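You operate a simulated robot arm through the tools that you are given. There is no shell and no other tool.

Carry out the task below with a simulated two-armed robot. There is one attempt and no reset: what you move stays moved.

TASK
Grade the pack at rest on the slider, then switch off.
Fine: both lamp switches off before grading by the volts; key off last, until SAFE shows. Leave the levers and plugs.

It is judged by the outcome, as a careful person would: the job done as asked, and still so three seconds after it is handed in. It fails if anything else is knocked over, pushed out of place, dropped, spilled or broken.

THE ROBOT
Two 7-joint arms with two-finger parallel grippers on one trunk that stands fixed in place. Base frame: the origin is at the foot of the trunk, x ahead of it, y to its left, z up. Units: mm, degrees, N and s.
The left shoulder is at [76, 174, 1177], the right one opposite. With the tool pointing down near the work surface each hand reaches from about 240 to 700 mm from the base axis, measured 20 degrees to its own side. Payload 3.6 kg a hand.
The tool frame of a hand sits at the grasp point between the pads (the TCP): z along the fingers, y along the line on which they close. The tips reach 30 mm beyond it. Largest opening 110 mm; finger width 20, thickness 10; the body of the gripper, 48 by 112 mm, starts 55 mm behind the TCP.
Orientation is told as [roll, pitch, yaw] about the base's x, y, z axes, in that order, counted from this pose: with the fingers straight down and closing along the base's y, the tool's x points along the base's -x, its y along +y and its z along -z.

THE INTERFACE
- The arms move only by the tool step_arm. It takes "left_targets", "right_targets" or both (then of equal length, played together; a hand with none holds still); each is a list of rows, each a list of 7 numbers: the shift along the tool's x, y, z in mm, then the turn, a rotation vector about the tool's x, y, z in rad, then the finger opening in mm, from 0 to 110. In form: [[dx, dy, dz, ax, ay, az, fingers], ...]. A call has 1 to 20 rows; each row shifts and turns the commanded pose from where the row before left it, along the tool's axes as they then stand. A row lasts 0.2 s, in which the tool goes at most 50 mm and 8.6 degrees; a call with a longer step from one row to the next is refused whole, and so is a gripper value outside its range. A pose out of reach is approached as far as the arm can. The call stops where the force on the tool passes 40 N (or 10 N more than at its start, if that is more) or the arm is blocked; 0.2 s more then pass. Each finger travels about 153 mm/s and halts on what it meets, pressing with about 44 N; the grip force reading is that of the motor and also rises with nothing between the fingers. The clock runs only during rows and for 0.2 s after the last one: add rows that do not move to give the fingers time. It gives the time, the measured TCP pose, the force on the tool (base axes), the opening and the grip force at its end, in the units of the frame above (readings bear some noise), with the torque about the TCP (base axes, N m) and any sound that the robot's microphone picked up.
- Cameras (640 x 400 px; columns grow to the right, rows downward): "scene" is now at [170.9, -1.4, 1357.9]; the picture's right is [-0.01, -1.00, 0.00], its down [-0.51, 0.01, -0.86] and it looks along [0.86, -0.01, -0.51] (base axes); focal length 329 px, centre (320, 200). "left" rides on the left gripper at [72, -17, -104] in its tool frame; the picture's right is [0.23, 0.97, 0.00], its down [-0.76, 0.18, -0.62] and it looks along [-0.61, 0.14, 0.78] (tool axes); focal length 222 px, centre (320, 200). "right" rides on the right gripper at [72, 17, -103] in its tool frame; the picture's right is [-0.23, 0.97, 0.00], its down [-0.76, -0.18, -0.62] and it looks along [-0.61, -0.14, 0.78] (tool axes); focal length 222 px, centre (320, 200). There is no depth. A picture from a camera that has moved, and an enlarged one, comes with that camera's place and axes in the base frame and with its lens.
- grab_frame(camera): a new picture of that camera. It takes no simulated time.
- lift_body(by): moves the trunk up (or, below 0, down) by that many mm; the arms and the scene camera ride with it, the base frame stays. It gives what a move gives, with no picture.
- pan_tilt(pan, tilt): turns the head with the scene camera to pan (to the left, within 86 degrees either way) and tilt (down, from -29 to 69), counted from straight ahead of the robot (the tilt from the chest, where the trunk bows). It gives what a move gives.
- inspect(camera, box): a new picture of the part [left, top, right, bottom] of that camera's present view, enlarged. It takes no simulated time.
- sign_off(): hands the job in; it is judged then, once.

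Nothing tells you positions but the pictures and the camera data. Unless the task says otherwise, let go and move clear before handing in.

The tools are called after "Emit:" as a command line: name --argument value ..., lists and objects as JSON in quotes. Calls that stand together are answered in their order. step_arm: Moves the arms, as the interface text tells. Its arguments: {"type":"object","properties":{"left_targets":{"type":"array"},"right_targets":{"type":"array"}},"required":[]} The other tools are called the same way: lift_body (by) moves the trunk up or down; pan_tilt (pan, tilt) turns the head that bears the scene camera; grab_frame (camera) takes a picture; inspect (camera, box) takes an enlarged picture of a part of a camera's view; sign_off () hands the job in.

At the start:

```text
clock: 0.0
left_ee_pos: [526.6, 224.6, 1206.8]
left_tool_rot: [0.0, -0.1, 0.2]
left_ft_force: [-0.5, -0.3, 0.5]
left_wrist_torque: [-0.02, 0.03, 0.04]
left_finger_gap: 110.4
left_gripper_force: 0.1
right_ee_pos: [481.5, -212.2, 1187.5]
right_tool_rot: [-0.1, -0.1, 0.1]
right_ft_force: [-0.5, 0.1, 0.2]
right_wrist_torque: [0.0, 0.01, 0.01]
right_finger_gap: 110.2
right_gripper_force: 0.1
trunk travel left (down, up): [-293.0, 470.0]
head pan, tilt (commanded): [-0.8, 30.4]
```

scene: 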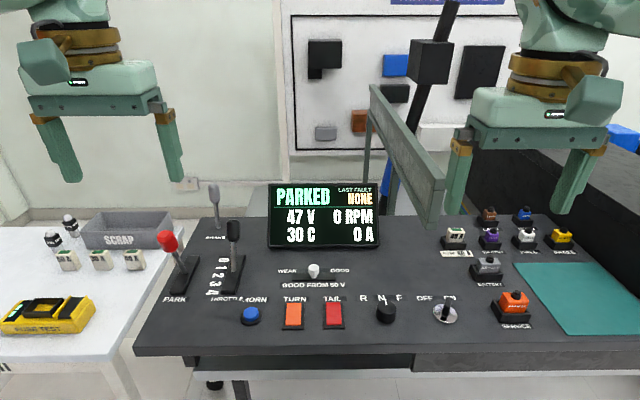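
right: 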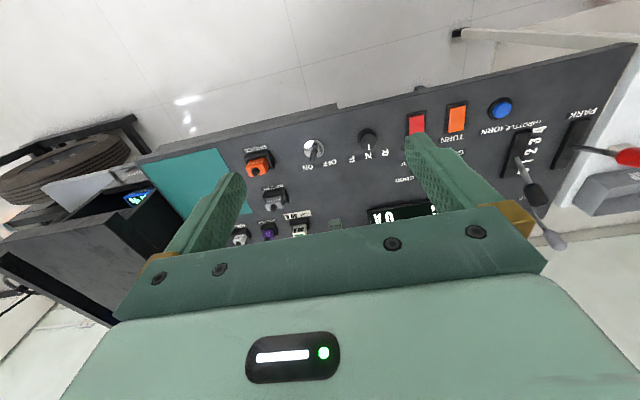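
left: 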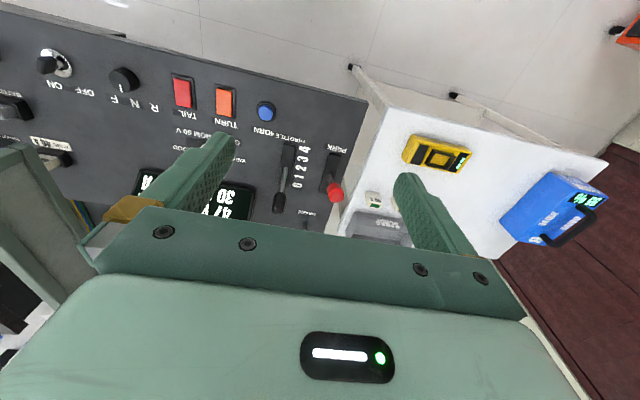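

I see a control desk with a display (PARKED, 47 V), TURN and TAIL lamp rockers, a WEAR/GOOD slider, a R-N-F knob and an OFF/ON key. I'll look closer at each before moving.

Emit:
inspect --camera "scene" --box '[220, 170, 480, 340]'

Emit:
inspect --camera "scene" --box '[260, 250, 400, 340]'

Emit:
inspect --camera "scene" --box '[360, 270, 500, 340]'

Emit:
inspect --camera "scene" --box '[130, 170, 290, 340]'

Emit:
inspect --camera "scene" --box '[420, 190, 600, 340]'

```text
2.35 times, centred on (350, 255) of scene
camera zoom: at [170.9, -1.4, 1357.9], right [-0.01, -1.0, 0.0], down [-0.51, 0.01, -0.86], along [0.86, -0.01, -0.51], focal length 775 px, centre (249, 71)
```

zoom: 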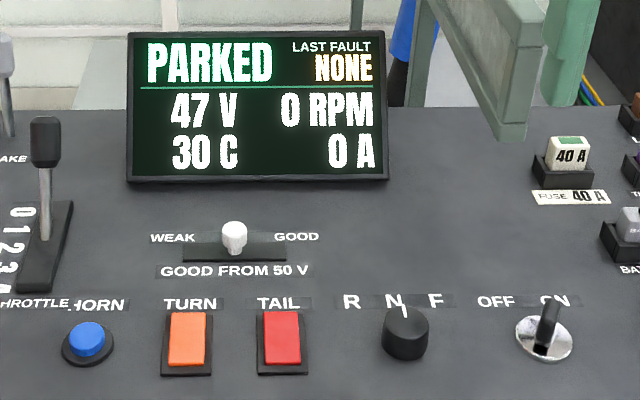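

```text
4.44 times, centred on (330, 295) of scene
camera zoom: at [170.9, -1.4, 1357.9], right [-0.01, -1.0, 0.0], down [-0.51, 0.01, -0.86], along [0.86, -0.01, -0.51], focal length 1463 px, centre (276, -222)
```

zoom: 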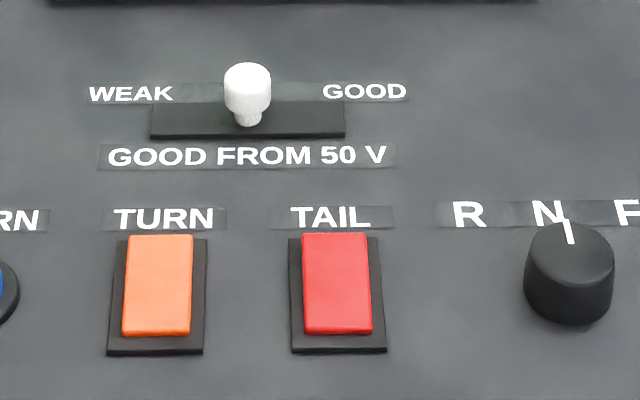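

```text
4.57 times, centred on (430, 305) of scene
camera zoom: at [170.9, -1.4, 1357.9], right [-0.01, -1.0, 0.0], down [-0.51, 0.01, -0.86], along [0.86, -0.01, -0.51], focal length 1505 px, centre (-183, -280)
```

zoom: 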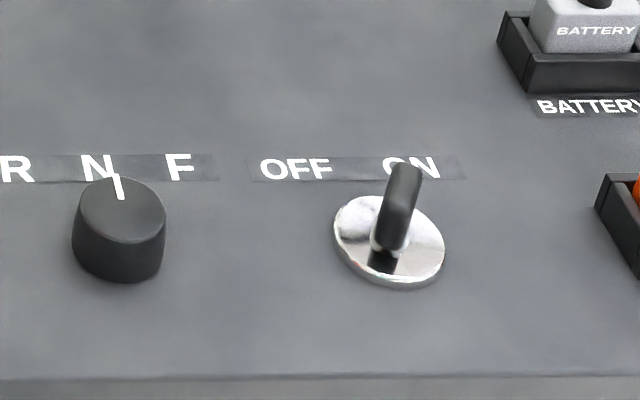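

```text
2.35 times, centred on (210, 255) of scene
camera zoom: at [170.9, -1.4, 1357.9], right [-0.01, -1.0, 0.0], down [-0.51, 0.01, -0.86], along [0.86, -0.01, -0.51], focal length 775 px, centre (579, 71)
```

zoom: 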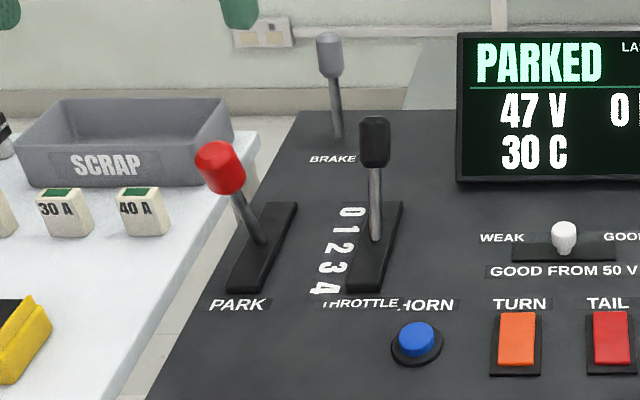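

```text
2.67 times, centred on (510, 265) of scene
camera zoom: at [170.9, -1.4, 1357.9], right [-0.01, -1.0, 0.0], down [-0.51, 0.01, -0.86], along [0.86, -0.01, -0.51], focal length 878 px, centre (-187, 27)
```

zoom: 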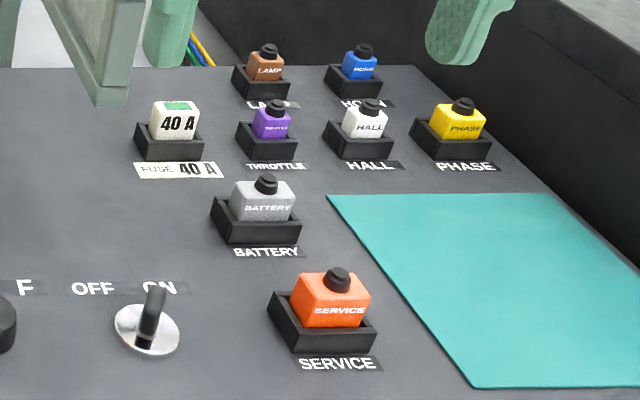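

The desk surface looks to be at z≈830, with TURN near (615, 47), the key near (600, -245) and the slider near (720, 6). I'll look around and at the rockers from the wrist cameras for their state.

Emit:
inspect --camera "left" --box '[20, 30, 300, 220]'

Emit:
inspect --camera "right" --box '[230, 80, 550, 260]'

Emit:
pan_tilt --pan 0 --tilt 45

Emit:
grab_frame --camera "scene"

```text
2.11 times, centred on (160, 125) of left
camera zoom: at [454.3, 206.9, 1310.8], right [-0.23, 0.97, 0.0], down [0.76, 0.18, 0.62], along [0.61, 0.14, -0.78], focal length 468 px, centre (657, 358)
```

zoom: 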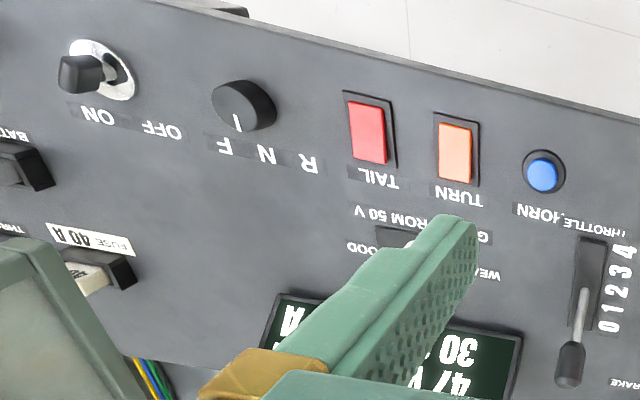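

```text
2.00 times, centred on (390, 170) of right
camera zoom: at [409.7, -196.1, 1291.1], right [0.23, 0.97, 0.0], down [0.76, -0.18, 0.62], along [0.61, -0.14, -0.78], focal length 444 px, centre (180, 260)
```

zoom: 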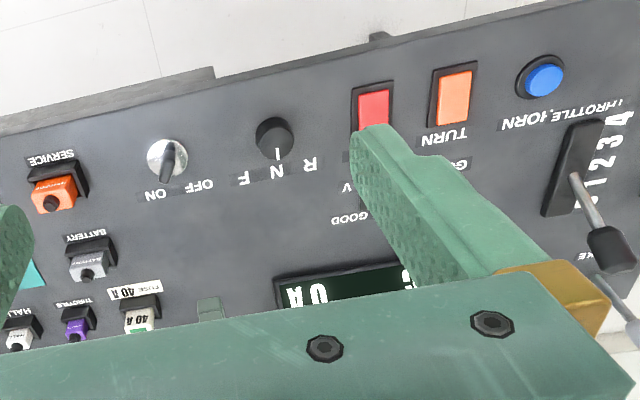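

```text
clock: 0.8
left_ee_pos: [526.9, 225.0, 1206.8]
left_tool_rot: [0.1, 0.0, 0.1]
left_ft_force: [-0.8, 0.1, 0.2]
left_wrist_torque: [-0.02, -0.02, 0.02]
left_finger_gap: 110.0
left_gripper_force: 0.0
right_ee_pos: [480.4, -212.8, 1188.8]
right_tool_rot: [-0.1, 0.0, 0.0]
right_ft_force: [0.6, 0.4, 0.5]
right_wrist_torque: [0.01, 0.0, 0.01]
right_finger_gap: 110.0
right_gripper_force: 0.1
trunk travel left (down, up): [-293.0, 470.0]
head pan, tilt (commanded): [0.0, 45.0]
```

```text
taken
camera scene: at [161.9, -0.1, 1336.0], right [0.0, -1.0, 0.0], down [-0.71, 0.0, -0.71], along [0.71, 0.0, -0.71], focal length 329 px, centre (320, 200)
```

scene: 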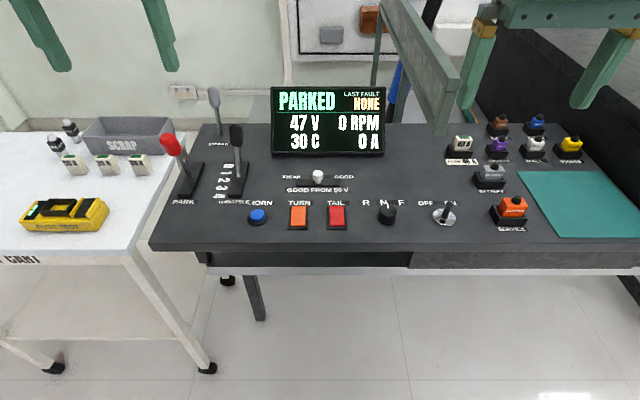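

The rockers look alike in both views, but I can't yet tell which way they're tipped. I also want to know what the grey-green beam right of the display is before moving the right arm.

Emit:
pan_tilt --pan -10 --tilt 15

Emit:
grab_frame --camera "scene"

Emit:
grab_frame --camera "left"

Emit:
grab_frame --camera "right"

```text
clock: 1.7
left_ee_pos: [526.5, 225.7, 1207.0]
left_tool_rot: [0.1, 0.1, 0.2]
left_ft_force: [0.0, 0.6, 0.2]
left_wrist_torque: [0.04, 0.0, 0.01]
left_finger_gap: 109.9
left_gripper_force: 0.0
right_ee_pos: [480.4, -211.6, 1187.2]
right_tool_rot: [-0.1, -0.2, 0.0]
right_ft_force: [-0.2, 0.7, 0.3]
right_wrist_torque: [0.0, -0.02, 0.01]
right_finger_gap: 109.7
right_gripper_force: 0.1
trunk travel left (down, up): [-293.0, 470.0]
head pan, tilt (commanded): [-10.0, 15.0]
```

```text
taken
camera scene: at [172.6, -16.3, 1382.6], right [-0.17, -0.98, 0.0], down [-0.26, 0.04, -0.97], along [0.95, -0.17, -0.26], focal length 329 px, centre (320, 200)
```

scene: 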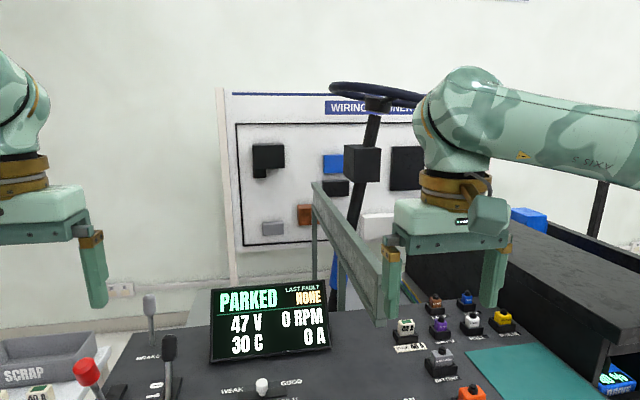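

```text
taken
camera left: at [454.3, 206.9, 1310.8], right [-0.23, 0.97, 0.0], down [0.76, 0.18, 0.62], along [0.61, 0.14, -0.78], focal length 222 px, centre (320, 200)
```

left: 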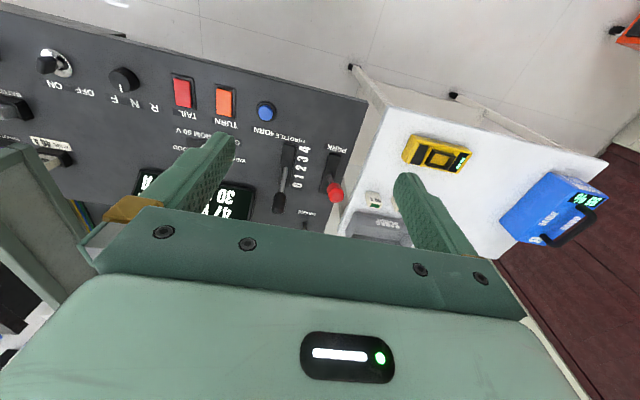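

```text
taken
camera right: at [409.8, -196.1, 1291.1], right [0.23, 0.97, 0.0], down [0.76, -0.18, 0.62], along [0.61, -0.14, -0.78], focal length 222 px, centre (320, 200)
```

right: 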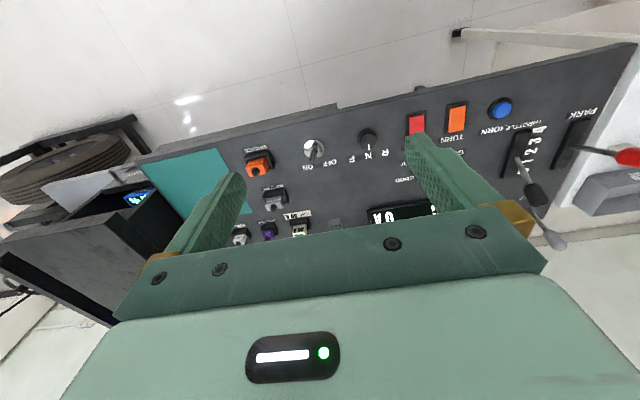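

The beam is part of a vehicle frame with its near end around (727, -245, 965), so I'll keep clear of that. Next I'll bring the right hand over for a close wrist view of the rockers.

Emit:
pan_tilt --pan 0 --tilt 38

Emit:
step_arm --right_targets '[[0, 40, 0, 0, 0, 0, 110], [0, 40, 0, 0, 0, 0, 110], [0, 40, 0, 0, 0, 0, 110], [0, 40, 0, 0, 0, 0, 110], [0, 36, 0, 0, 0, 0, 110], [0, 32, 20, 0, 0, 0, 110], [0, 0, 45, 0, 0, 0, 110], [0, 0, 45, 0, 0, 0, 110], [0, 0, 45, 0, 0, 0, 110], [0, 0, 40, 0, 0, 0, 110]]'

Emit:
grab_frame --camera "right"

Emit:
grab_frame --camera "scene"

```text
clock: 2.6
left_ee_pos: [526.7, 224.8, 1208.2]
left_tool_rot: [-0.1, 0.0, 0.1]
left_ft_force: [0.7, -0.4, 0.5]
left_wrist_torque: [-0.03, -0.02, -0.02]
left_finger_gap: 110.1
left_gripper_force: 0.0
right_ee_pos: [481.2, -211.7, 1187.9]
right_tool_rot: [-0.1, -0.1, 0.1]
right_ft_force: [0.3, -0.4, -0.2]
right_wrist_torque: [0.0, -0.01, -0.01]
right_finger_gap: 110.0
right_gripper_force: 0.1
trunk travel left (down, up): [-293.0, 470.0]
head pan, tilt (commanded): [0.0, 38.0]
```

```text
clock: 4.8
left_ee_pos: [527.4, 224.5, 1206.6]
left_tool_rot: [0.0, 0.2, 0.1]
left_ft_force: [-0.1, 0.1, 0.5]
left_wrist_torque: [-0.01, -0.01, 0.01]
left_finger_gap: 110.1
left_gripper_force: 0.1
right_ee_pos: [481.5, 17.4, 992.6]
right_tool_rot: [-0.2, -0.1, 0.0]
right_ft_force: [0.2, 0.2, -0.6]
right_wrist_torque: [-0.03, 0.03, 0.0]
right_finger_gap: 110.0
right_gripper_force: 0.2
trunk travel left (down, up): [-293.0, 470.0]
head pan, tilt (commanded): [0.0, 38.0]
```

```text
taken
camera right: at [410.4, 32.5, 1095.5], right [0.23, 0.97, 0.0], down [0.76, -0.18, 0.62], along [0.61, -0.14, -0.78], focal length 222 px, centre (320, 200)
```

right: 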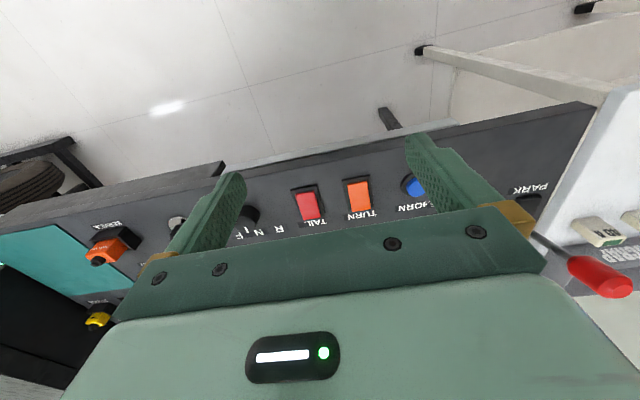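

```text
taken
camera scene: at [167.4, 0.0, 1346.1], right [0.0, -1.0, 0.0], down [-0.62, 0.0, -0.79], along [0.79, 0.0, -0.62], focal length 329 px, centre (320, 200)
```

scene: 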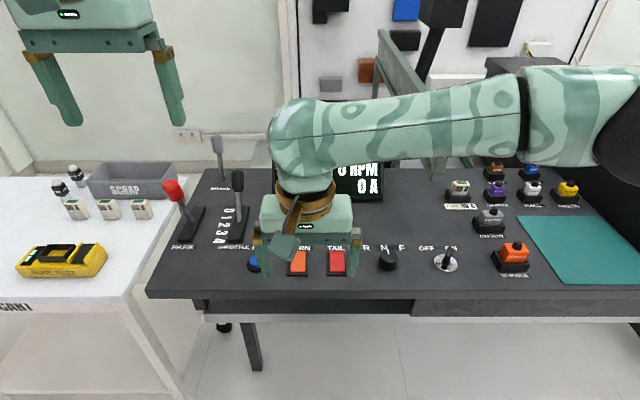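

Emit:
inspect --camera "right" --box '[270, 160, 430, 240]'

Emit:
inspect --camera "right" --box '[280, 170, 390, 230]'

```text
4.00 times, centred on (350, 200) of right
camera zoom: at [410.4, 32.5, 1095.5], right [0.23, 0.97, 0.0], down [0.76, -0.18, 0.62], along [0.61, -0.14, -0.78], focal length 888 px, centre (200, 200)
```

zoom: 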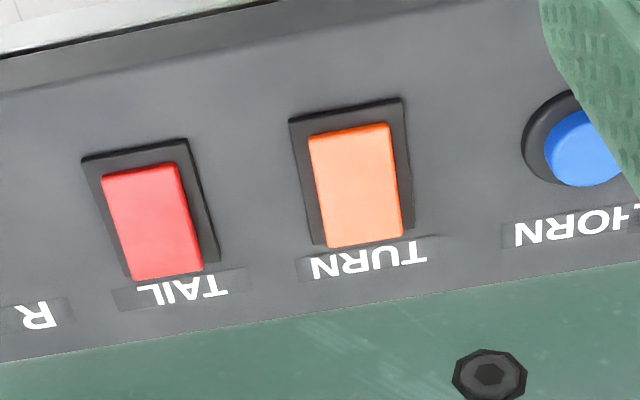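

```text
5.82 times, centred on (335, 200) of right
camera zoom: at [410.4, 32.5, 1095.5], right [0.23, 0.97, 0.0], down [0.76, -0.18, 0.62], along [0.61, -0.14, -0.78], focal length 1292 px, centre (233, 200)
```

zoom: 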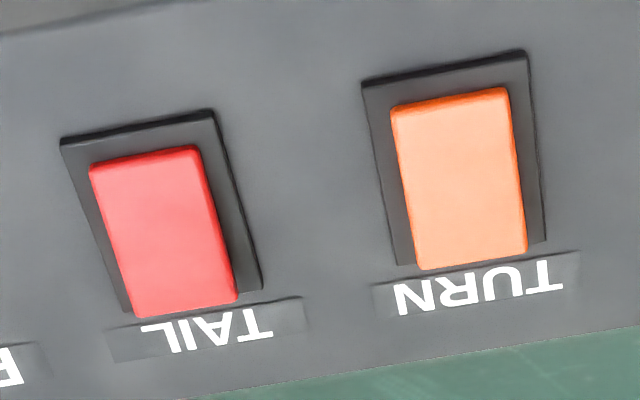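

The caps are raised, but from this angle I can't tell the tip direction. I'll take a side view with the right wrist camera by turning the hand 90° at a safe height and tilting it.

Emit:
step_arm --right_targets '[[0, -40, 0, 0, 0, 0, 110], [0, -40, 0, 0, 0, 0, 110], [0, -40, 0, 0, 0, 0, 110], [0, -40, 0, 0, 0, 0, 110], [0, -38, 0, 0, 0, 0, 110], [-36, 0, 0, 0, 0, -0.1428, 110], [-36, 0, 0, 0, 0, -0.1428, 110], [0, 0, 0, 0, 0, -0.1428, 110], [0, 0, 0, 0, 0, -0.1428, 110], [0, 0, 0, 0, 0, -0.1428, 110], [0, 0, 0, 0, 0, -0.1428, 110], [0, 0, 0, 0, 0, -0.1428, 110], [0, 0, 0, 0, 0, -0.1428, 110], [0, 0, 0, 0, 0, -0.1428, 110], [0, 0, 0, 0, 0, -0.1428, 110], [0, 0, 0, 0, 0, -0.1428, 110], [0, 0, 0, 0, -0.145, 0, 110], [0, 0, 0, 0, -0.145, 0, 110], [0, 0, 0, 0, -0.145, 0, 110]]'

Emit:
grab_frame --camera "right"

Emit:
grab_frame --camera "scene"

```text
clock: 8.8
left_ee_pos: [526.9, 224.8, 1205.8]
left_tool_rot: [0.0, -0.1, 0.2]
left_ft_force: [0.6, -0.6, -0.3]
left_wrist_torque: [0.02, -0.01, 0.04]
left_finger_gap: 110.1
left_gripper_force: 0.0
right_ee_pos: [552.4, -176.2, 993.3]
right_tool_rot: [-0.1, -25.0, 90.0]
right_ft_force: [0.7, 0.0, -0.5]
right_wrist_torque: [0.03, 0.0, 0.01]
right_finger_gap: 109.9
right_gripper_force: 0.1
trunk travel left (down, up): [-293.0, 470.0]
head pan, tilt (commanded): [0.0, 38.0]
```

```text
taken
camera right: at [537.4, -287.6, 1055.9], right [-0.97, 0.2, 0.09], down [0.18, 0.43, 0.89], along [0.14, 0.88, -0.45], focal length 222 px, centre (320, 200)
```

right: 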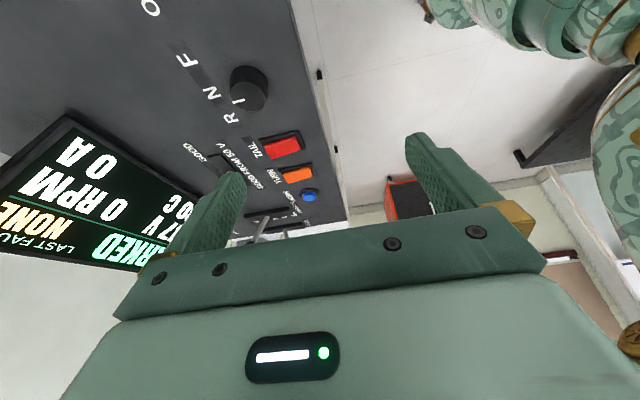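

```text
taken
camera scene: at [166.9, -0.8, 1346.2], right [0.0, -1.0, 0.0], down [-0.62, 0.0, -0.79], along [0.79, 0.0, -0.62], focal length 329 px, centre (320, 200)
```

scene: 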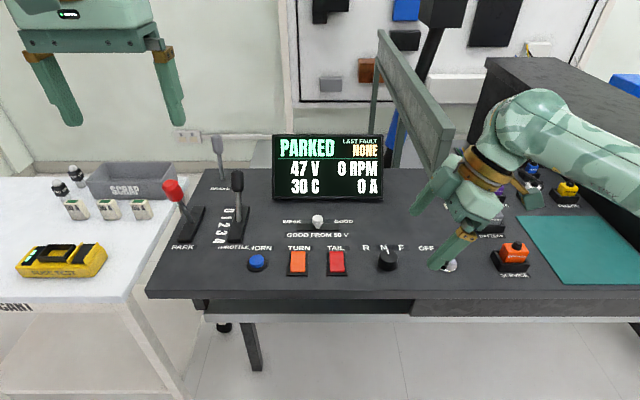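

Emit:
inspect --camera "right" --box '[220, 110, 340, 210]'

Emit:
inspect --camera "right" --box '[245, 125, 325, 190]'

```text
4.00 times, centred on (280, 160) of right
camera zoom: at [537.4, -287.6, 1055.9], right [-0.97, 0.2, 0.09], down [0.18, 0.43, 0.89], along [0.14, 0.88, -0.45], focal length 888 px, centre (480, 360)
```

zoom: 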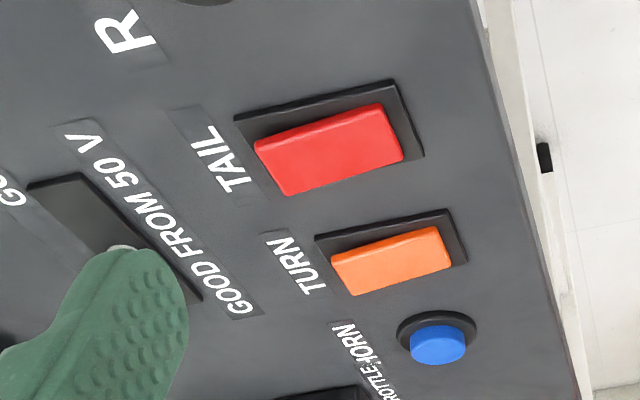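

```text
6.15 times, centred on (285, 158) of right
camera zoom: at [537.4, -287.6, 1055.9], right [-0.97, 0.2, 0.09], down [0.18, 0.43, 0.89], along [0.14, 0.88, -0.45], focal length 1367 px, centre (535, 462)
```

zoom: 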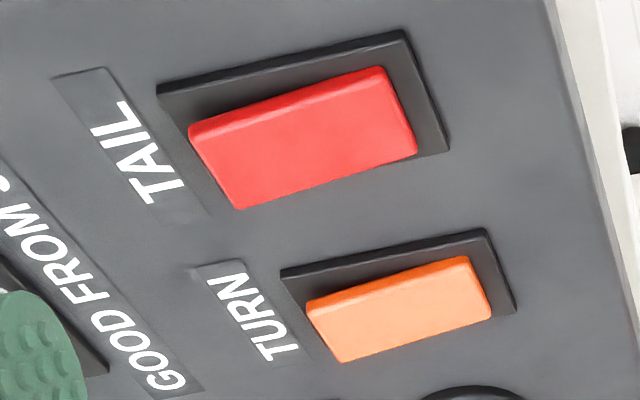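

Both rockers are tipped the same way: the far (label) end is raised and the near end pressed. I put TAIL's centre at (624, -33) and TURN's at (624, 47), with the frame top at z≈820. I'll level the hand, close the fingers, go above TAIL's far end and watch the volts as I press.

Emit:
step_arm --right_targets '[[0, 0, 0, 0, 0.145, 0, 60], [0, 0, 0, 0, 0.145, 0, 30], [0, 0, 0, 0, 0.145, 0, 0], [0, 0, 0, 0, 0, 0.1428, 0], [0, 0, 0, 0, 0, 0.1428, 0], [0, 0, 0, 0, 0, 0.1428, 0], [0, 0, 0, 0, 0, 0.1428, 0], [0, 0, 0, 0, 0, 0.1428, 0], [0, 0, 0, 0, 0, 0.1428, 0], [0, 0, 0, 0, 0, 0.1428, 0], [0, 0, 0, 0, 0, 0.1428, 0], [0, 0, 0, 0, 0, 0.1428, 0], [0, 0, 0, 0, 0, 0.1428, 0], [0, 0, 0, 0, 0, 0.1428, 0], [0, 35.7, 0, 0, 0, 0, 0], [0, 35.7, 0, 0, 0, 0, 0], [0, 35.7, 0, 0, 0, 0, 0], [0, 35.7, 0, 0, 0, 0, 0]]'

Emit:
step_arm --right_targets '[[-29, 0, 20, 0, 0, 0, 0], [-29, 0, 20, 0, 0, 0, 0], [-29.5, 0, 20, 0, 0, 0, 0], [0, 0, 20, 0, 0, 0, 0], [0, 0, 13, 0, 0, 0, 0], [0, 0, 0, 0, 0, 0, 0]]'

Emit:
grab_frame --camera "right"

Emit:
grab_frame --camera "scene"

```text
clock: 12.6
left_ee_pos: [526.3, 225.7, 1207.6]
left_tool_rot: [-0.1, 0.0, 0.1]
left_ft_force: [0.0, 0.0, -0.2]
left_wrist_torque: [0.02, 0.02, -0.01]
left_finger_gap: 109.9
left_gripper_force: 0.1
right_ee_pos: [550.6, -30.7, 994.1]
right_tool_rot: [-0.2, -0.1, 0.1]
right_ft_force: [-0.2, 0.0, -0.6]
right_wrist_torque: [-0.01, -0.02, -0.02]
right_finger_gap: 0.0
right_gripper_force: 38.1
trunk travel left (down, up): [-293.0, 470.0]
head pan, tilt (commanded): [0.0, 38.0]
```

```text
clock: 14.0
left_ee_pos: [526.7, 224.6, 1207.3]
left_tool_rot: [0.0, -0.1, 0.2]
left_ft_force: [-0.3, -0.2, -0.8]
left_wrist_torque: [0.05, -0.02, -0.04]
left_finger_gap: 109.8
left_gripper_force: 0.0
right_ee_pos: [635.7, -35.0, 901.6]
right_tool_rot: [-0.1, -0.2, 0.1]
right_ft_force: [0.3, -0.2, -1.0]
right_wrist_torque: [-0.03, 0.02, 0.01]
right_finger_gap: 0.0
right_gripper_force: 37.9
right hand out of reach, approached as far as the arm can: row 5
trunk travel left (down, up): [-293.0, 470.0]
head pan, tilt (commanded): [0.0, 38.0]
```

```text
taken
camera right: at [564.8, -20.7, 1004.8], right [0.23, 0.97, 0.0], down [0.76, -0.18, 0.62], along [0.61, -0.14, -0.78], focal length 222 px, centre (320, 200)
```

right: 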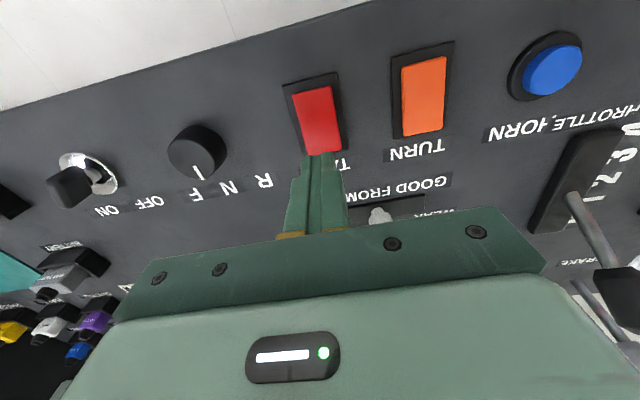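

```text
taken
camera scene: at [166.8, -0.1, 1346.2], right [0.0, -1.0, 0.0], down [-0.62, 0.0, -0.79], along [0.79, 0.0, -0.62], focal length 329 px, centre (320, 200)
```

scene: 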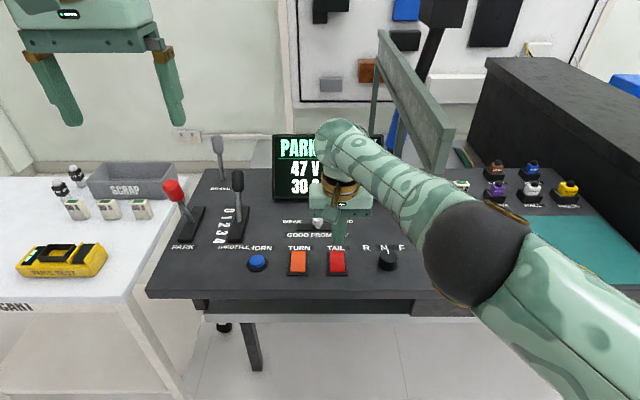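

At full reach straight down the right hand only gets to x≈636 here. I'll raise it, tilt the fingers forward 20° and lower the trunk 100 mm to gain reach.

Emit:
step_arm --right_targets '[[0, 0, -40, 0, 0, 0, 0], [20, 0, -40, 0, 0, 0, 0], [20, 0, -40, 0, 0, 0, 0], [0, 0, 0, 0, -0.1163, 0, 0], [0, 0, 0, 0, -0.1164, 0, 0], [0, 0, 0, 0, -0.1164, 0, 0], [0, 0, 0, 0, 0, 0, 0]]'

Emit:
lift_body --by -100

Emit:
grab_frame --camera "right"

Emit:
grab_frame --camera "scene"

```text
clock: 15.6
left_ee_pos: [526.9, 225.0, 1207.2]
left_tool_rot: [0.0, 0.0, 0.1]
left_ft_force: [0.2, 0.2, 0.9]
left_wrist_torque: [-0.01, -0.02, -0.01]
left_finger_gap: 109.8
left_gripper_force: 0.2
right_ee_pos: [596.2, -37.4, 1021.2]
right_tool_rot: [-0.1, -20.1, 0.1]
right_ft_force: [-1.2, 0.9, -0.6]
right_wrist_torque: [-0.03, 0.02, -0.01]
right_finger_gap: 0.0
right_gripper_force: 37.6
trunk travel left (down, up): [-293.0, 470.0]
head pan, tilt (commanded): [0.0, 38.0]
```

```text
clock: 16.9
left_ee_pos: [525.9, 224.9, 1108.3]
left_tool_rot: [0.0, 0.0, 0.0]
left_ft_force: [0.1, -0.3, 0.3]
left_wrist_torque: [0.03, 0.03, 0.0]
left_finger_gap: 109.9
left_gripper_force: 0.0
right_ee_pos: [595.8, -37.5, 921.3]
right_tool_rot: [0.0, -20.2, 0.1]
right_ft_force: [-0.5, 0.3, 0.1]
right_wrist_torque: [-0.02, -0.02, -0.03]
right_finger_gap: 0.2
right_gripper_force: 37.2
trunk travel left (down, up): [-193.0, 570.0]
head pan, tilt (commanded): [0.0, 38.0]
```

```text
taken
camera right: at [494.4, -21.6, 993.8], right [0.21, 0.97, 0.08], down [0.5, -0.18, 0.85], along [0.84, -0.14, -0.53], focal length 222 px, centre (320, 200)
```

right: 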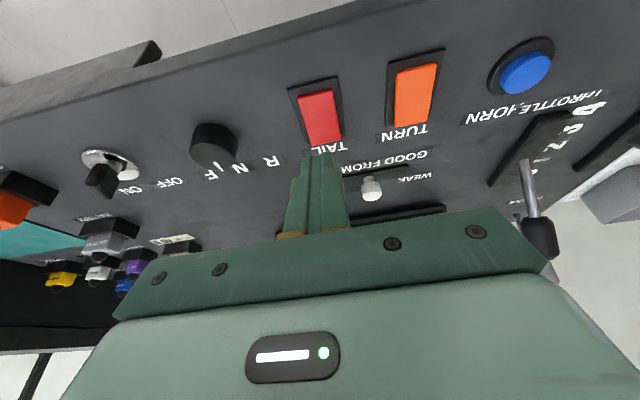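

```text
taken
camera scene: at [215.0, 0.0, 1243.1], right [0.0, -1.0, 0.0], down [-0.62, 0.0, -0.79], along [0.79, 0.0, -0.62], focal length 329 px, centre (320, 200)
```

scene: 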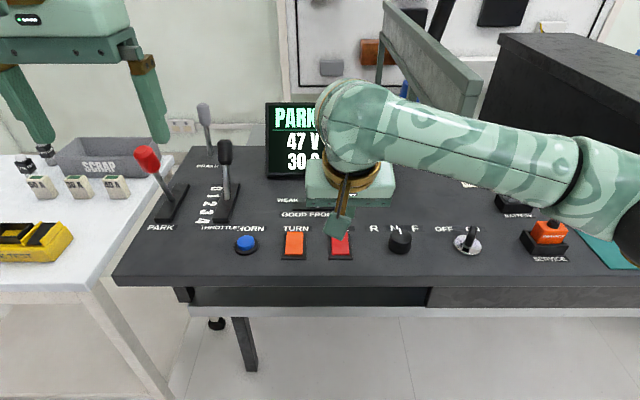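

Lowering the trunk also brought the shoulders forward, so reach is better now. I'll move to hover over TAIL's far end.

Emit:
step_arm --right_targets '[[-14.6, 2, 24.5, 0, 0, 0, 0], [-14.6, 2, 24.5, 0, 0, 0, 0], [0, 0, 0, 0, 0, 0, 0]]'

Emit:
inspect --camera "right" --box '[240, 60, 440, 220]'

Emit:
inspect --camera "scene" --box '[220, 160, 460, 290]'

```text
clock: 17.7
left_ee_pos: [526.5, 224.3, 1108.1]
left_tool_rot: [-0.1, -0.1, 0.0]
left_ft_force: [0.2, 0.4, 0.3]
left_wrist_torque: [-0.01, 0.01, 0.03]
left_finger_gap: 110.0
left_gripper_force: 0.1
right_ee_pos: [642.0, -32.8, 884.7]
right_tool_rot: [-0.1, -20.2, 0.1]
right_ft_force: [0.5, 0.4, 0.0]
right_wrist_torque: [0.03, -0.03, 0.01]
right_finger_gap: 0.0
right_gripper_force: 37.5
trunk travel left (down, up): [-193.0, 570.0]
head pan, tilt (commanded): [0.0, 38.0]
```

```text
2.50 times, centred on (340, 140) of right
camera zoom: at [539.1, -17.3, 956.6], right [0.21, 0.97, 0.08], down [0.5, -0.18, 0.85], along [0.84, -0.14, -0.53], focal length 555 px, centre (270, 350)
```

zoom: 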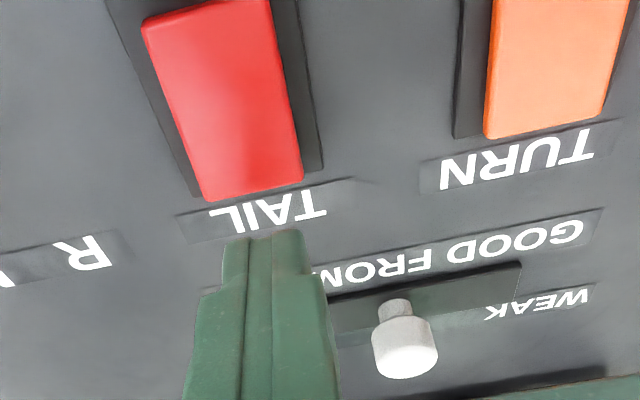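

```text
2.67 times, centred on (340, 225) of scene
camera zoom: at [215.7, -0.1, 1242.8], right [0.0, -1.0, 0.0], down [-0.62, 0.0, -0.79], along [0.79, 0.0, -0.62], focal length 878 px, centre (267, 133)
```

zoom: 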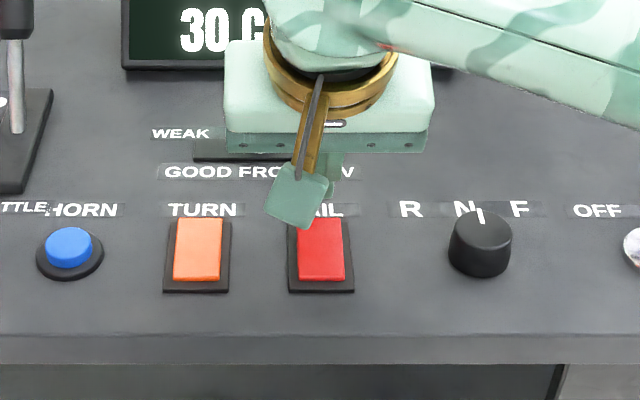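

The tip lines up over TAIL's far edge. Now I'll lower it and press in small steps.

Emit:
step_arm --right_targets '[[3.42, 0, 9.4, 0, 0, 0, 0], [3.42, 0, 9.4, 0, 0, 0, 0], [1.03, 0, 2.82, 0, 0, 0, 0], [1.03, 0, 2.82, 0, 0, 0, 0], [0, 0, 0, 0, 0, 0, 0]]'

Emit:
inspect --camera "right" --box '[240, 60, 440, 220]'

Emit:
inspect --camera "scene" --box '[220, 90, 460, 290]'

```text
clock: 18.9
left_ee_pos: [525.5, 224.3, 1107.1]
left_tool_rot: [0.0, 0.1, 0.1]
left_ft_force: [0.5, 0.4, 0.1]
left_wrist_torque: [-0.01, 0.0, 0.01]
left_finger_gap: 110.1
left_gripper_force: 0.1
right_ee_pos: [642.2, -34.1, 860.0]
right_tool_rot: [-0.1, -20.2, 0.1]
right_ft_force: [1.9, -1.8, 11.0]
right_wrist_torque: [-0.05, -0.05, 0.17]
right_finger_gap: 0.0
right_gripper_force: 37.8
trunk travel left (down, up): [-193.0, 570.0]
head pan, tilt (commanded): [0.0, 38.0]
```

```text
2.50 times, centred on (340, 140) of right
camera zoom: at [539.3, -17.8, 932.1], right [0.21, 0.97, 0.08], down [0.5, -0.18, 0.85], along [0.84, -0.14, -0.52], focal length 555 px, centre (270, 350)
```

zoom: 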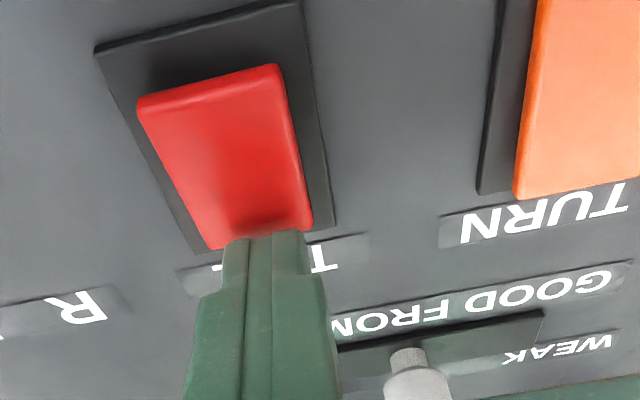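

```text
2.00 times, centred on (340, 190) of scene
camera zoom: at [215.0, -0.1, 1243.1], right [0.0, -1.0, 0.0], down [-0.62, 0.0, -0.79], along [0.79, 0.0, -0.62], focal length 658 px, centre (280, 220)
```

zoom: 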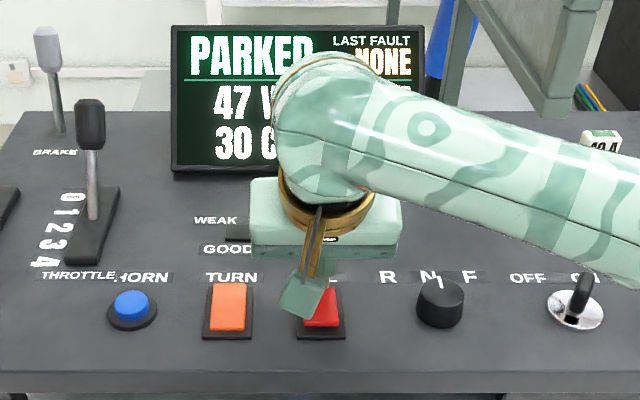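

Contact at about 11 N with TCP z≈860; the volts still read 47. I'll press further.

Emit:
step_arm --right_targets '[[0.7, 0, 1.88, 0, 0, 0, 0], [0.7, 0, 1.88, 0, 0, 0, 0], [0.7, 0, 1.88, 0, 0, 0, 0], [0, 0, 0, 0, 0, 0, 0]]'

Emit:
inspect --camera "right" --box '[240, 60, 440, 220]'

Emit:
inspect --camera "scene" --box '[220, 90, 460, 290]'

```text
clock: 19.8
left_ee_pos: [524.9, 223.8, 1107.6]
left_tool_rot: [-0.1, 0.0, 0.1]
left_ft_force: [0.0, -0.6, -0.1]
left_wrist_torque: [-0.03, 0.01, 0.0]
left_finger_gap: 109.9
left_gripper_force: 0.0
right_ee_pos: [643.6, -33.3, 860.5]
right_tool_rot: [0.2, -20.8, 0.1]
right_ft_force: [-3.4, -1.9, 16.7]
right_wrist_torque: [-0.07, 0.1, 0.09]
right_finger_gap: 0.0
right_gripper_force: 37.5
trunk travel left (down, up): [-193.0, 570.0]
head pan, tilt (commanded): [0.0, 38.0]
stopped in row 4 (right hand): the force on the tool passed its limit at 41 N (the readings are from after the stop); the commanded pose is now the measured one
```

```text
2.50 times, centred on (340, 140) of right
camera zoom: at [540.0, -17.7, 930.9], right [0.21, 0.97, 0.08], down [0.49, -0.18, 0.85], along [0.85, -0.14, -0.52], focal length 555 px, centre (270, 350)
```

zoom: 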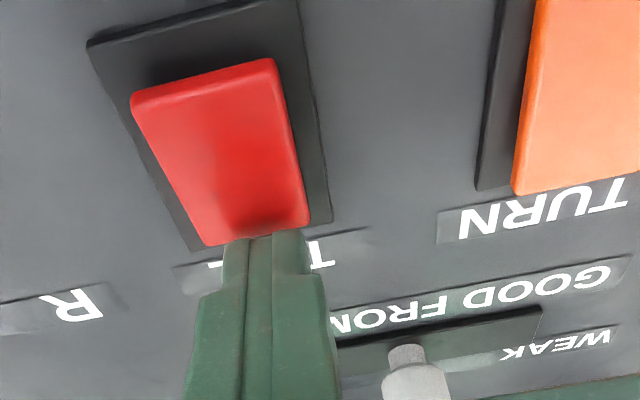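

```text
2.00 times, centred on (340, 190) of scene
camera zoom: at [214.4, -0.2, 1242.8], right [0.0, -1.0, 0.0], down [-0.62, 0.0, -0.79], along [0.79, 0.0, -0.62], focal length 658 px, centre (280, 220)
```

zoom: 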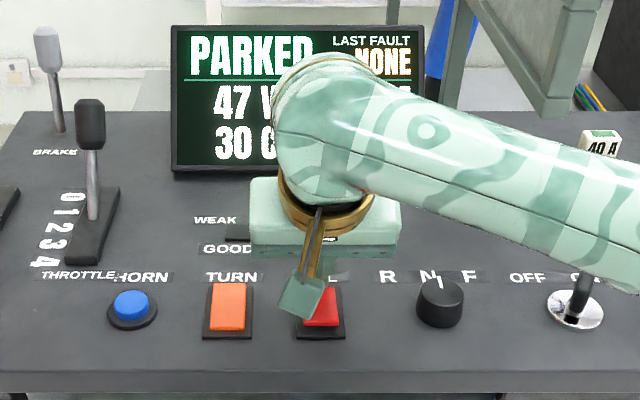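

The far end did not move even at 41 N, so it may already be at its stop, and my reading of the tilt could be wrong. I'll back off and re-measure the rocker tilt before pressing anywhere else.

Emit:
step_arm --right_targets '[[-6.8, 0, -18.8, 0, 0, 0, 0], [-6.8, 0, -18.8, 0, 0, 0, 0], [20, 0, -30, 0, 0, 0, 0], [40, 0, 0, 0, 0, 0, 0], [0, 0, 0, 0, 0, 0, 0]]'

Emit:
inspect --camera "scene" --box '[270, 220, 370, 270]'

Emit:
inspect --camera "right" --box '[270, 60, 450, 170]'

Emit:
grab_frame --camera "scene"

Emit:
grab_frame --camera "left"

```text
clock: 20.9
left_ee_pos: [526.2, 225.7, 1108.2]
left_tool_rot: [0.0, 0.1, 0.1]
left_ft_force: [0.5, -0.2, 0.1]
left_wrist_torque: [-0.02, 0.05, -0.04]
left_finger_gap: 110.1
left_gripper_force: 0.1
right_ee_pos: [578.4, -32.6, 905.4]
right_tool_rot: [-0.1, -20.6, 0.1]
right_ft_force: [-0.6, 0.1, -0.5]
right_wrist_torque: [-0.02, -0.01, 0.02]
right_finger_gap: 0.0
right_gripper_force: 37.9
trunk travel left (down, up): [-193.0, 570.0]
head pan, tilt (commanded): [0.0, 38.0]
```

```text
6.40 times, centred on (320, 245) of scene
camera zoom: at [216.0, 0.1, 1242.7], right [0.0, -1.0, 0.0], down [-0.62, 0.0, -0.79], along [0.79, 0.0, -0.62], focal length 2107 px, centre (320, -88)
```

zoom: 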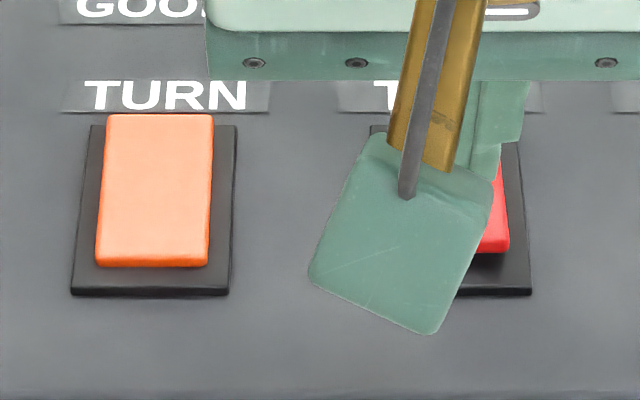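

```text
3.56 times, centred on (360, 115) of right
camera zoom: at [475.2, -16.8, 975.9], right [0.21, 0.97, 0.08], down [0.5, -0.18, 0.85], along [0.84, -0.14, -0.52], focal length 790 px, centre (178, 502)
```

zoom: 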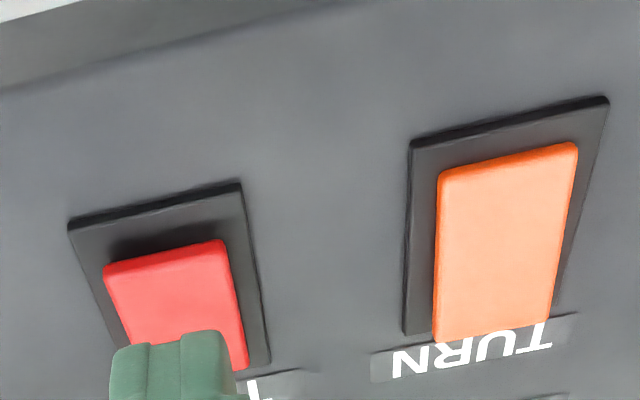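

```text
taken
camera scene: at [216.0, 0.1, 1242.7], right [0.0, -1.0, 0.0], down [-0.62, 0.0, -0.79], along [0.79, 0.0, -0.62], focal length 329 px, centre (320, 200)
```

scene: 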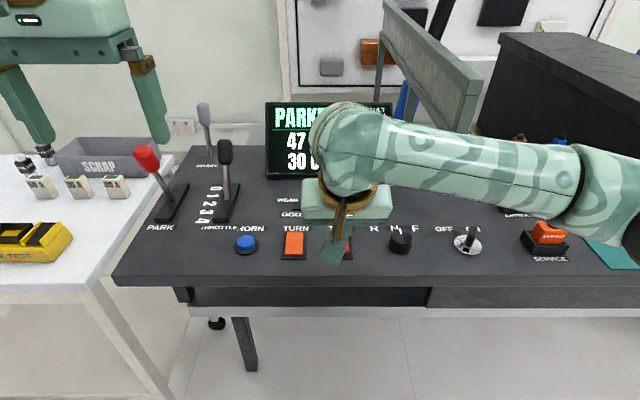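

```text
taken
camera left: at [454.5, 207.1, 1210.6], right [-0.23, 0.97, 0.0], down [0.76, 0.18, 0.62], along [0.61, 0.14, -0.78], focal length 222 px, centre (320, 200)
```

left: 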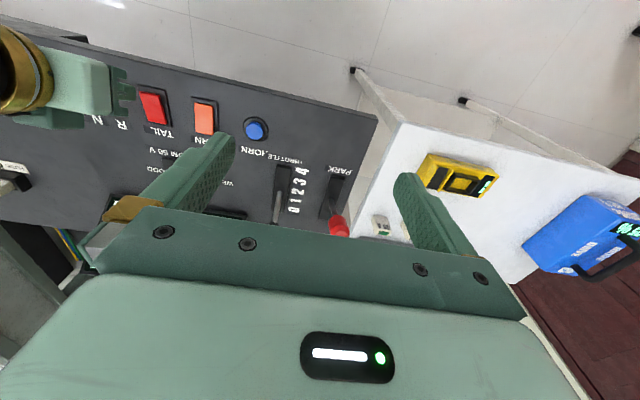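

TAIL's near edge now stands higher than TURN's, so TAIL did flip at the first contact. I'll move the arm aside to read the display clearly.

Emit:
step_arm --right_targets '[[0, -40, -10, 0, 0, 0, 0], [0, -40, -10, 0, 0, 0, 0], [0, -40, -10, 0, 0, 0, 0], [0, -40, 0, 0, 0, 0, 0], [0, -40, 0, 0, 0, 0, 0], [0, 0, 0, 0, 0, 0, 0]]'

Emit:
inspect --camera "scene" --box '[250, 90, 410, 190]'

Emit:
inspect --camera "scene" --box '[260, 210, 380, 280]'

Emit:
grab_frame --camera "scene"

```text
clock: 22.4
left_ee_pos: [527.4, 225.0, 1106.6]
left_tool_rot: [0.0, 0.1, 0.1]
left_ft_force: [0.0, 0.2, -0.2]
left_wrist_torque: [0.04, 0.02, 0.02]
left_finger_gap: 110.0
left_gripper_force: 0.0
right_ee_pos: [568.4, -236.4, 932.6]
right_tool_rot: [-0.1, -20.5, 0.1]
right_ft_force: [0.4, 0.6, 0.0]
right_wrist_torque: [-0.01, -0.01, 0.03]
right_finger_gap: 0.1
right_gripper_force: 37.2
trunk travel left (down, up): [-193.0, 570.0]
head pan, tilt (commanded): [0.0, 38.0]
```

```text
4.00 times, centred on (330, 140) of scene
camera zoom: at [216.0, 0.3, 1242.7], right [0.0, -1.0, 0.0], down [-0.62, 0.0, -0.79], along [0.79, 0.0, -0.62], focal length 1317 px, centre (280, 440)
```

zoom: 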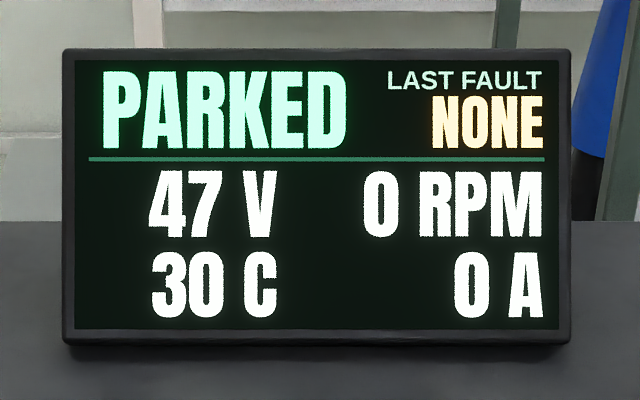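

```text
5.33 times, centred on (320, 245) of scene
camera zoom: at [216.0, 0.3, 1242.7], right [0.0, -1.0, 0.0], down [-0.62, 0.0, -0.79], along [0.79, 0.0, -0.62], focal length 1756 px, centre (320, -40)
```

zoom: 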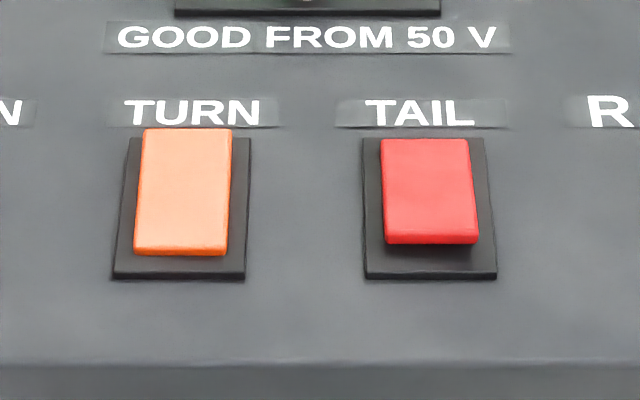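

```text
taken
camera scene: at [216.0, 0.3, 1242.7], right [0.0, -1.0, 0.0], down [-0.62, 0.0, -0.79], along [0.79, 0.0, -0.62], focal length 329 px, centre (320, 200)
```

scene: 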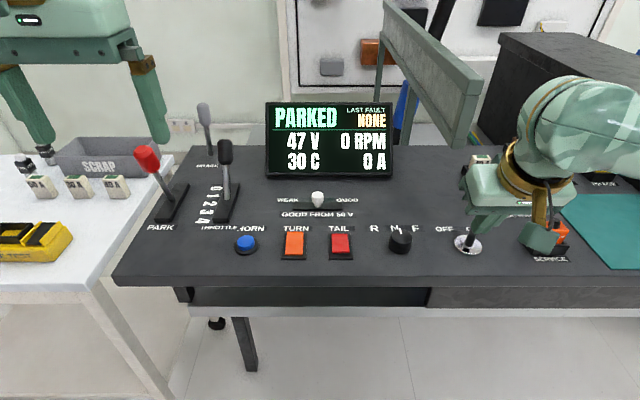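

TAIL is clearly flipped now (far end down), but the volts still read 47. I'll wait a few seconds to see whether the reading drifts, and meanwhile move up clear of the key.

Emit:
step_arm --right_targets '[[0, 0, -30, 0, 0, 0, 0], [0, 0, 0, 0, 0, 0, 0], [0, 0, 0, 0, 0, 0, 0], [0, 0, 0, 0, 0, 0, 0], [0, 0, 0, 0, 0, 0, 0], [0, 0, 0, 0, 0, 0, 0], [0, 0, 0, 0, 0, 0, 0], [0, 0, 0, 0, 0, 0, 0], [0, 0, 0, 0, 0, 0, 0], [0, 0, 0, 0, 0, 0, 0], [0, 0, 0, 0, 0, 0, 0], [0, 0, 0, 0, 0, 0, 0], [0, 0, 0, 0, 0, 0, 0], [0, 0, 0, 0, 0, 0, 0], [0, 0, 0, 0, 0, 0, 0]]'

Emit:
inspect --camera "scene" --box '[220, 90, 420, 270]'

Emit:
pan_tilt --pan -20 --tilt 10

Emit:
grab_frame --camera "scene"

```text
clock: 25.6
left_ee_pos: [526.8, 225.1, 1107.1]
left_tool_rot: [0.0, 0.0, 0.1]
left_ft_force: [1.0, 0.3, 0.0]
left_wrist_torque: [-0.02, -0.02, -0.01]
left_finger_gap: 110.2
left_gripper_force: 0.1
right_ee_pos: [556.6, -234.3, 961.2]
right_tool_rot: [-0.1, -20.5, 0.2]
right_ft_force: [0.1, -0.2, 0.0]
right_wrist_torque: [-0.03, -0.01, 0.0]
right_finger_gap: 0.1
right_gripper_force: 37.3
trunk travel left (down, up): [-193.0, 570.0]
head pan, tilt (commanded): [0.0, 38.0]
```

```text
2.22 times, centred on (320, 180) of scene
camera zoom: at [215.9, -0.1, 1242.8], right [0.0, -1.0, 0.0], down [-0.62, 0.0, -0.79], along [0.79, 0.0, -0.62], focal length 732 px, centre (320, 244)
```

zoom: 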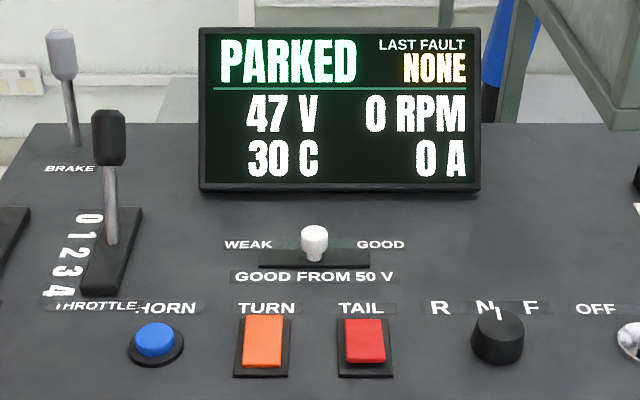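

```text
clock: 26.5
left_ee_pos: [527.1, 223.9, 1107.2]
left_tool_rot: [0.1, 0.0, 0.0]
left_ft_force: [0.0, -0.5, -0.1]
left_wrist_torque: [0.0, -0.03, 0.03]
left_finger_gap: 109.9
left_gripper_force: 0.0
right_ee_pos: [556.7, -235.6, 960.5]
right_tool_rot: [0.0, -20.5, 0.0]
right_ft_force: [0.8, -0.4, -0.6]
right_wrist_torque: [0.02, 0.0, -0.04]
right_finger_gap: 0.0
right_gripper_force: 37.8
trunk travel left (down, up): [-193.0, 570.0]
head pan, tilt (commanded): [-20.0, 10.0]
```

```text
taken
camera scene: at [217.0, -31.9, 1287.4], right [-0.34, -0.94, 0.0], down [-0.16, 0.06, -0.98], along [0.93, -0.34, -0.18], focal length 329 px, centre (320, 200)
```

scene: 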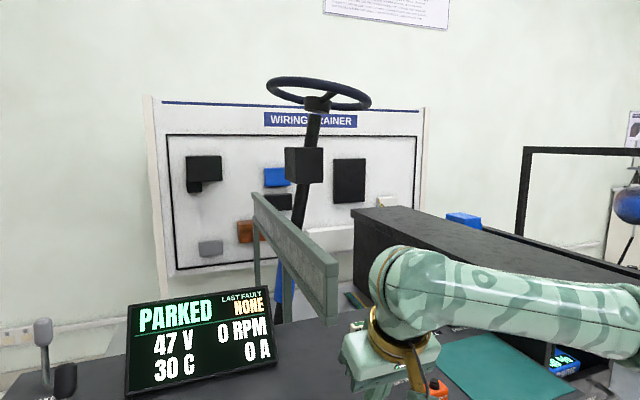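

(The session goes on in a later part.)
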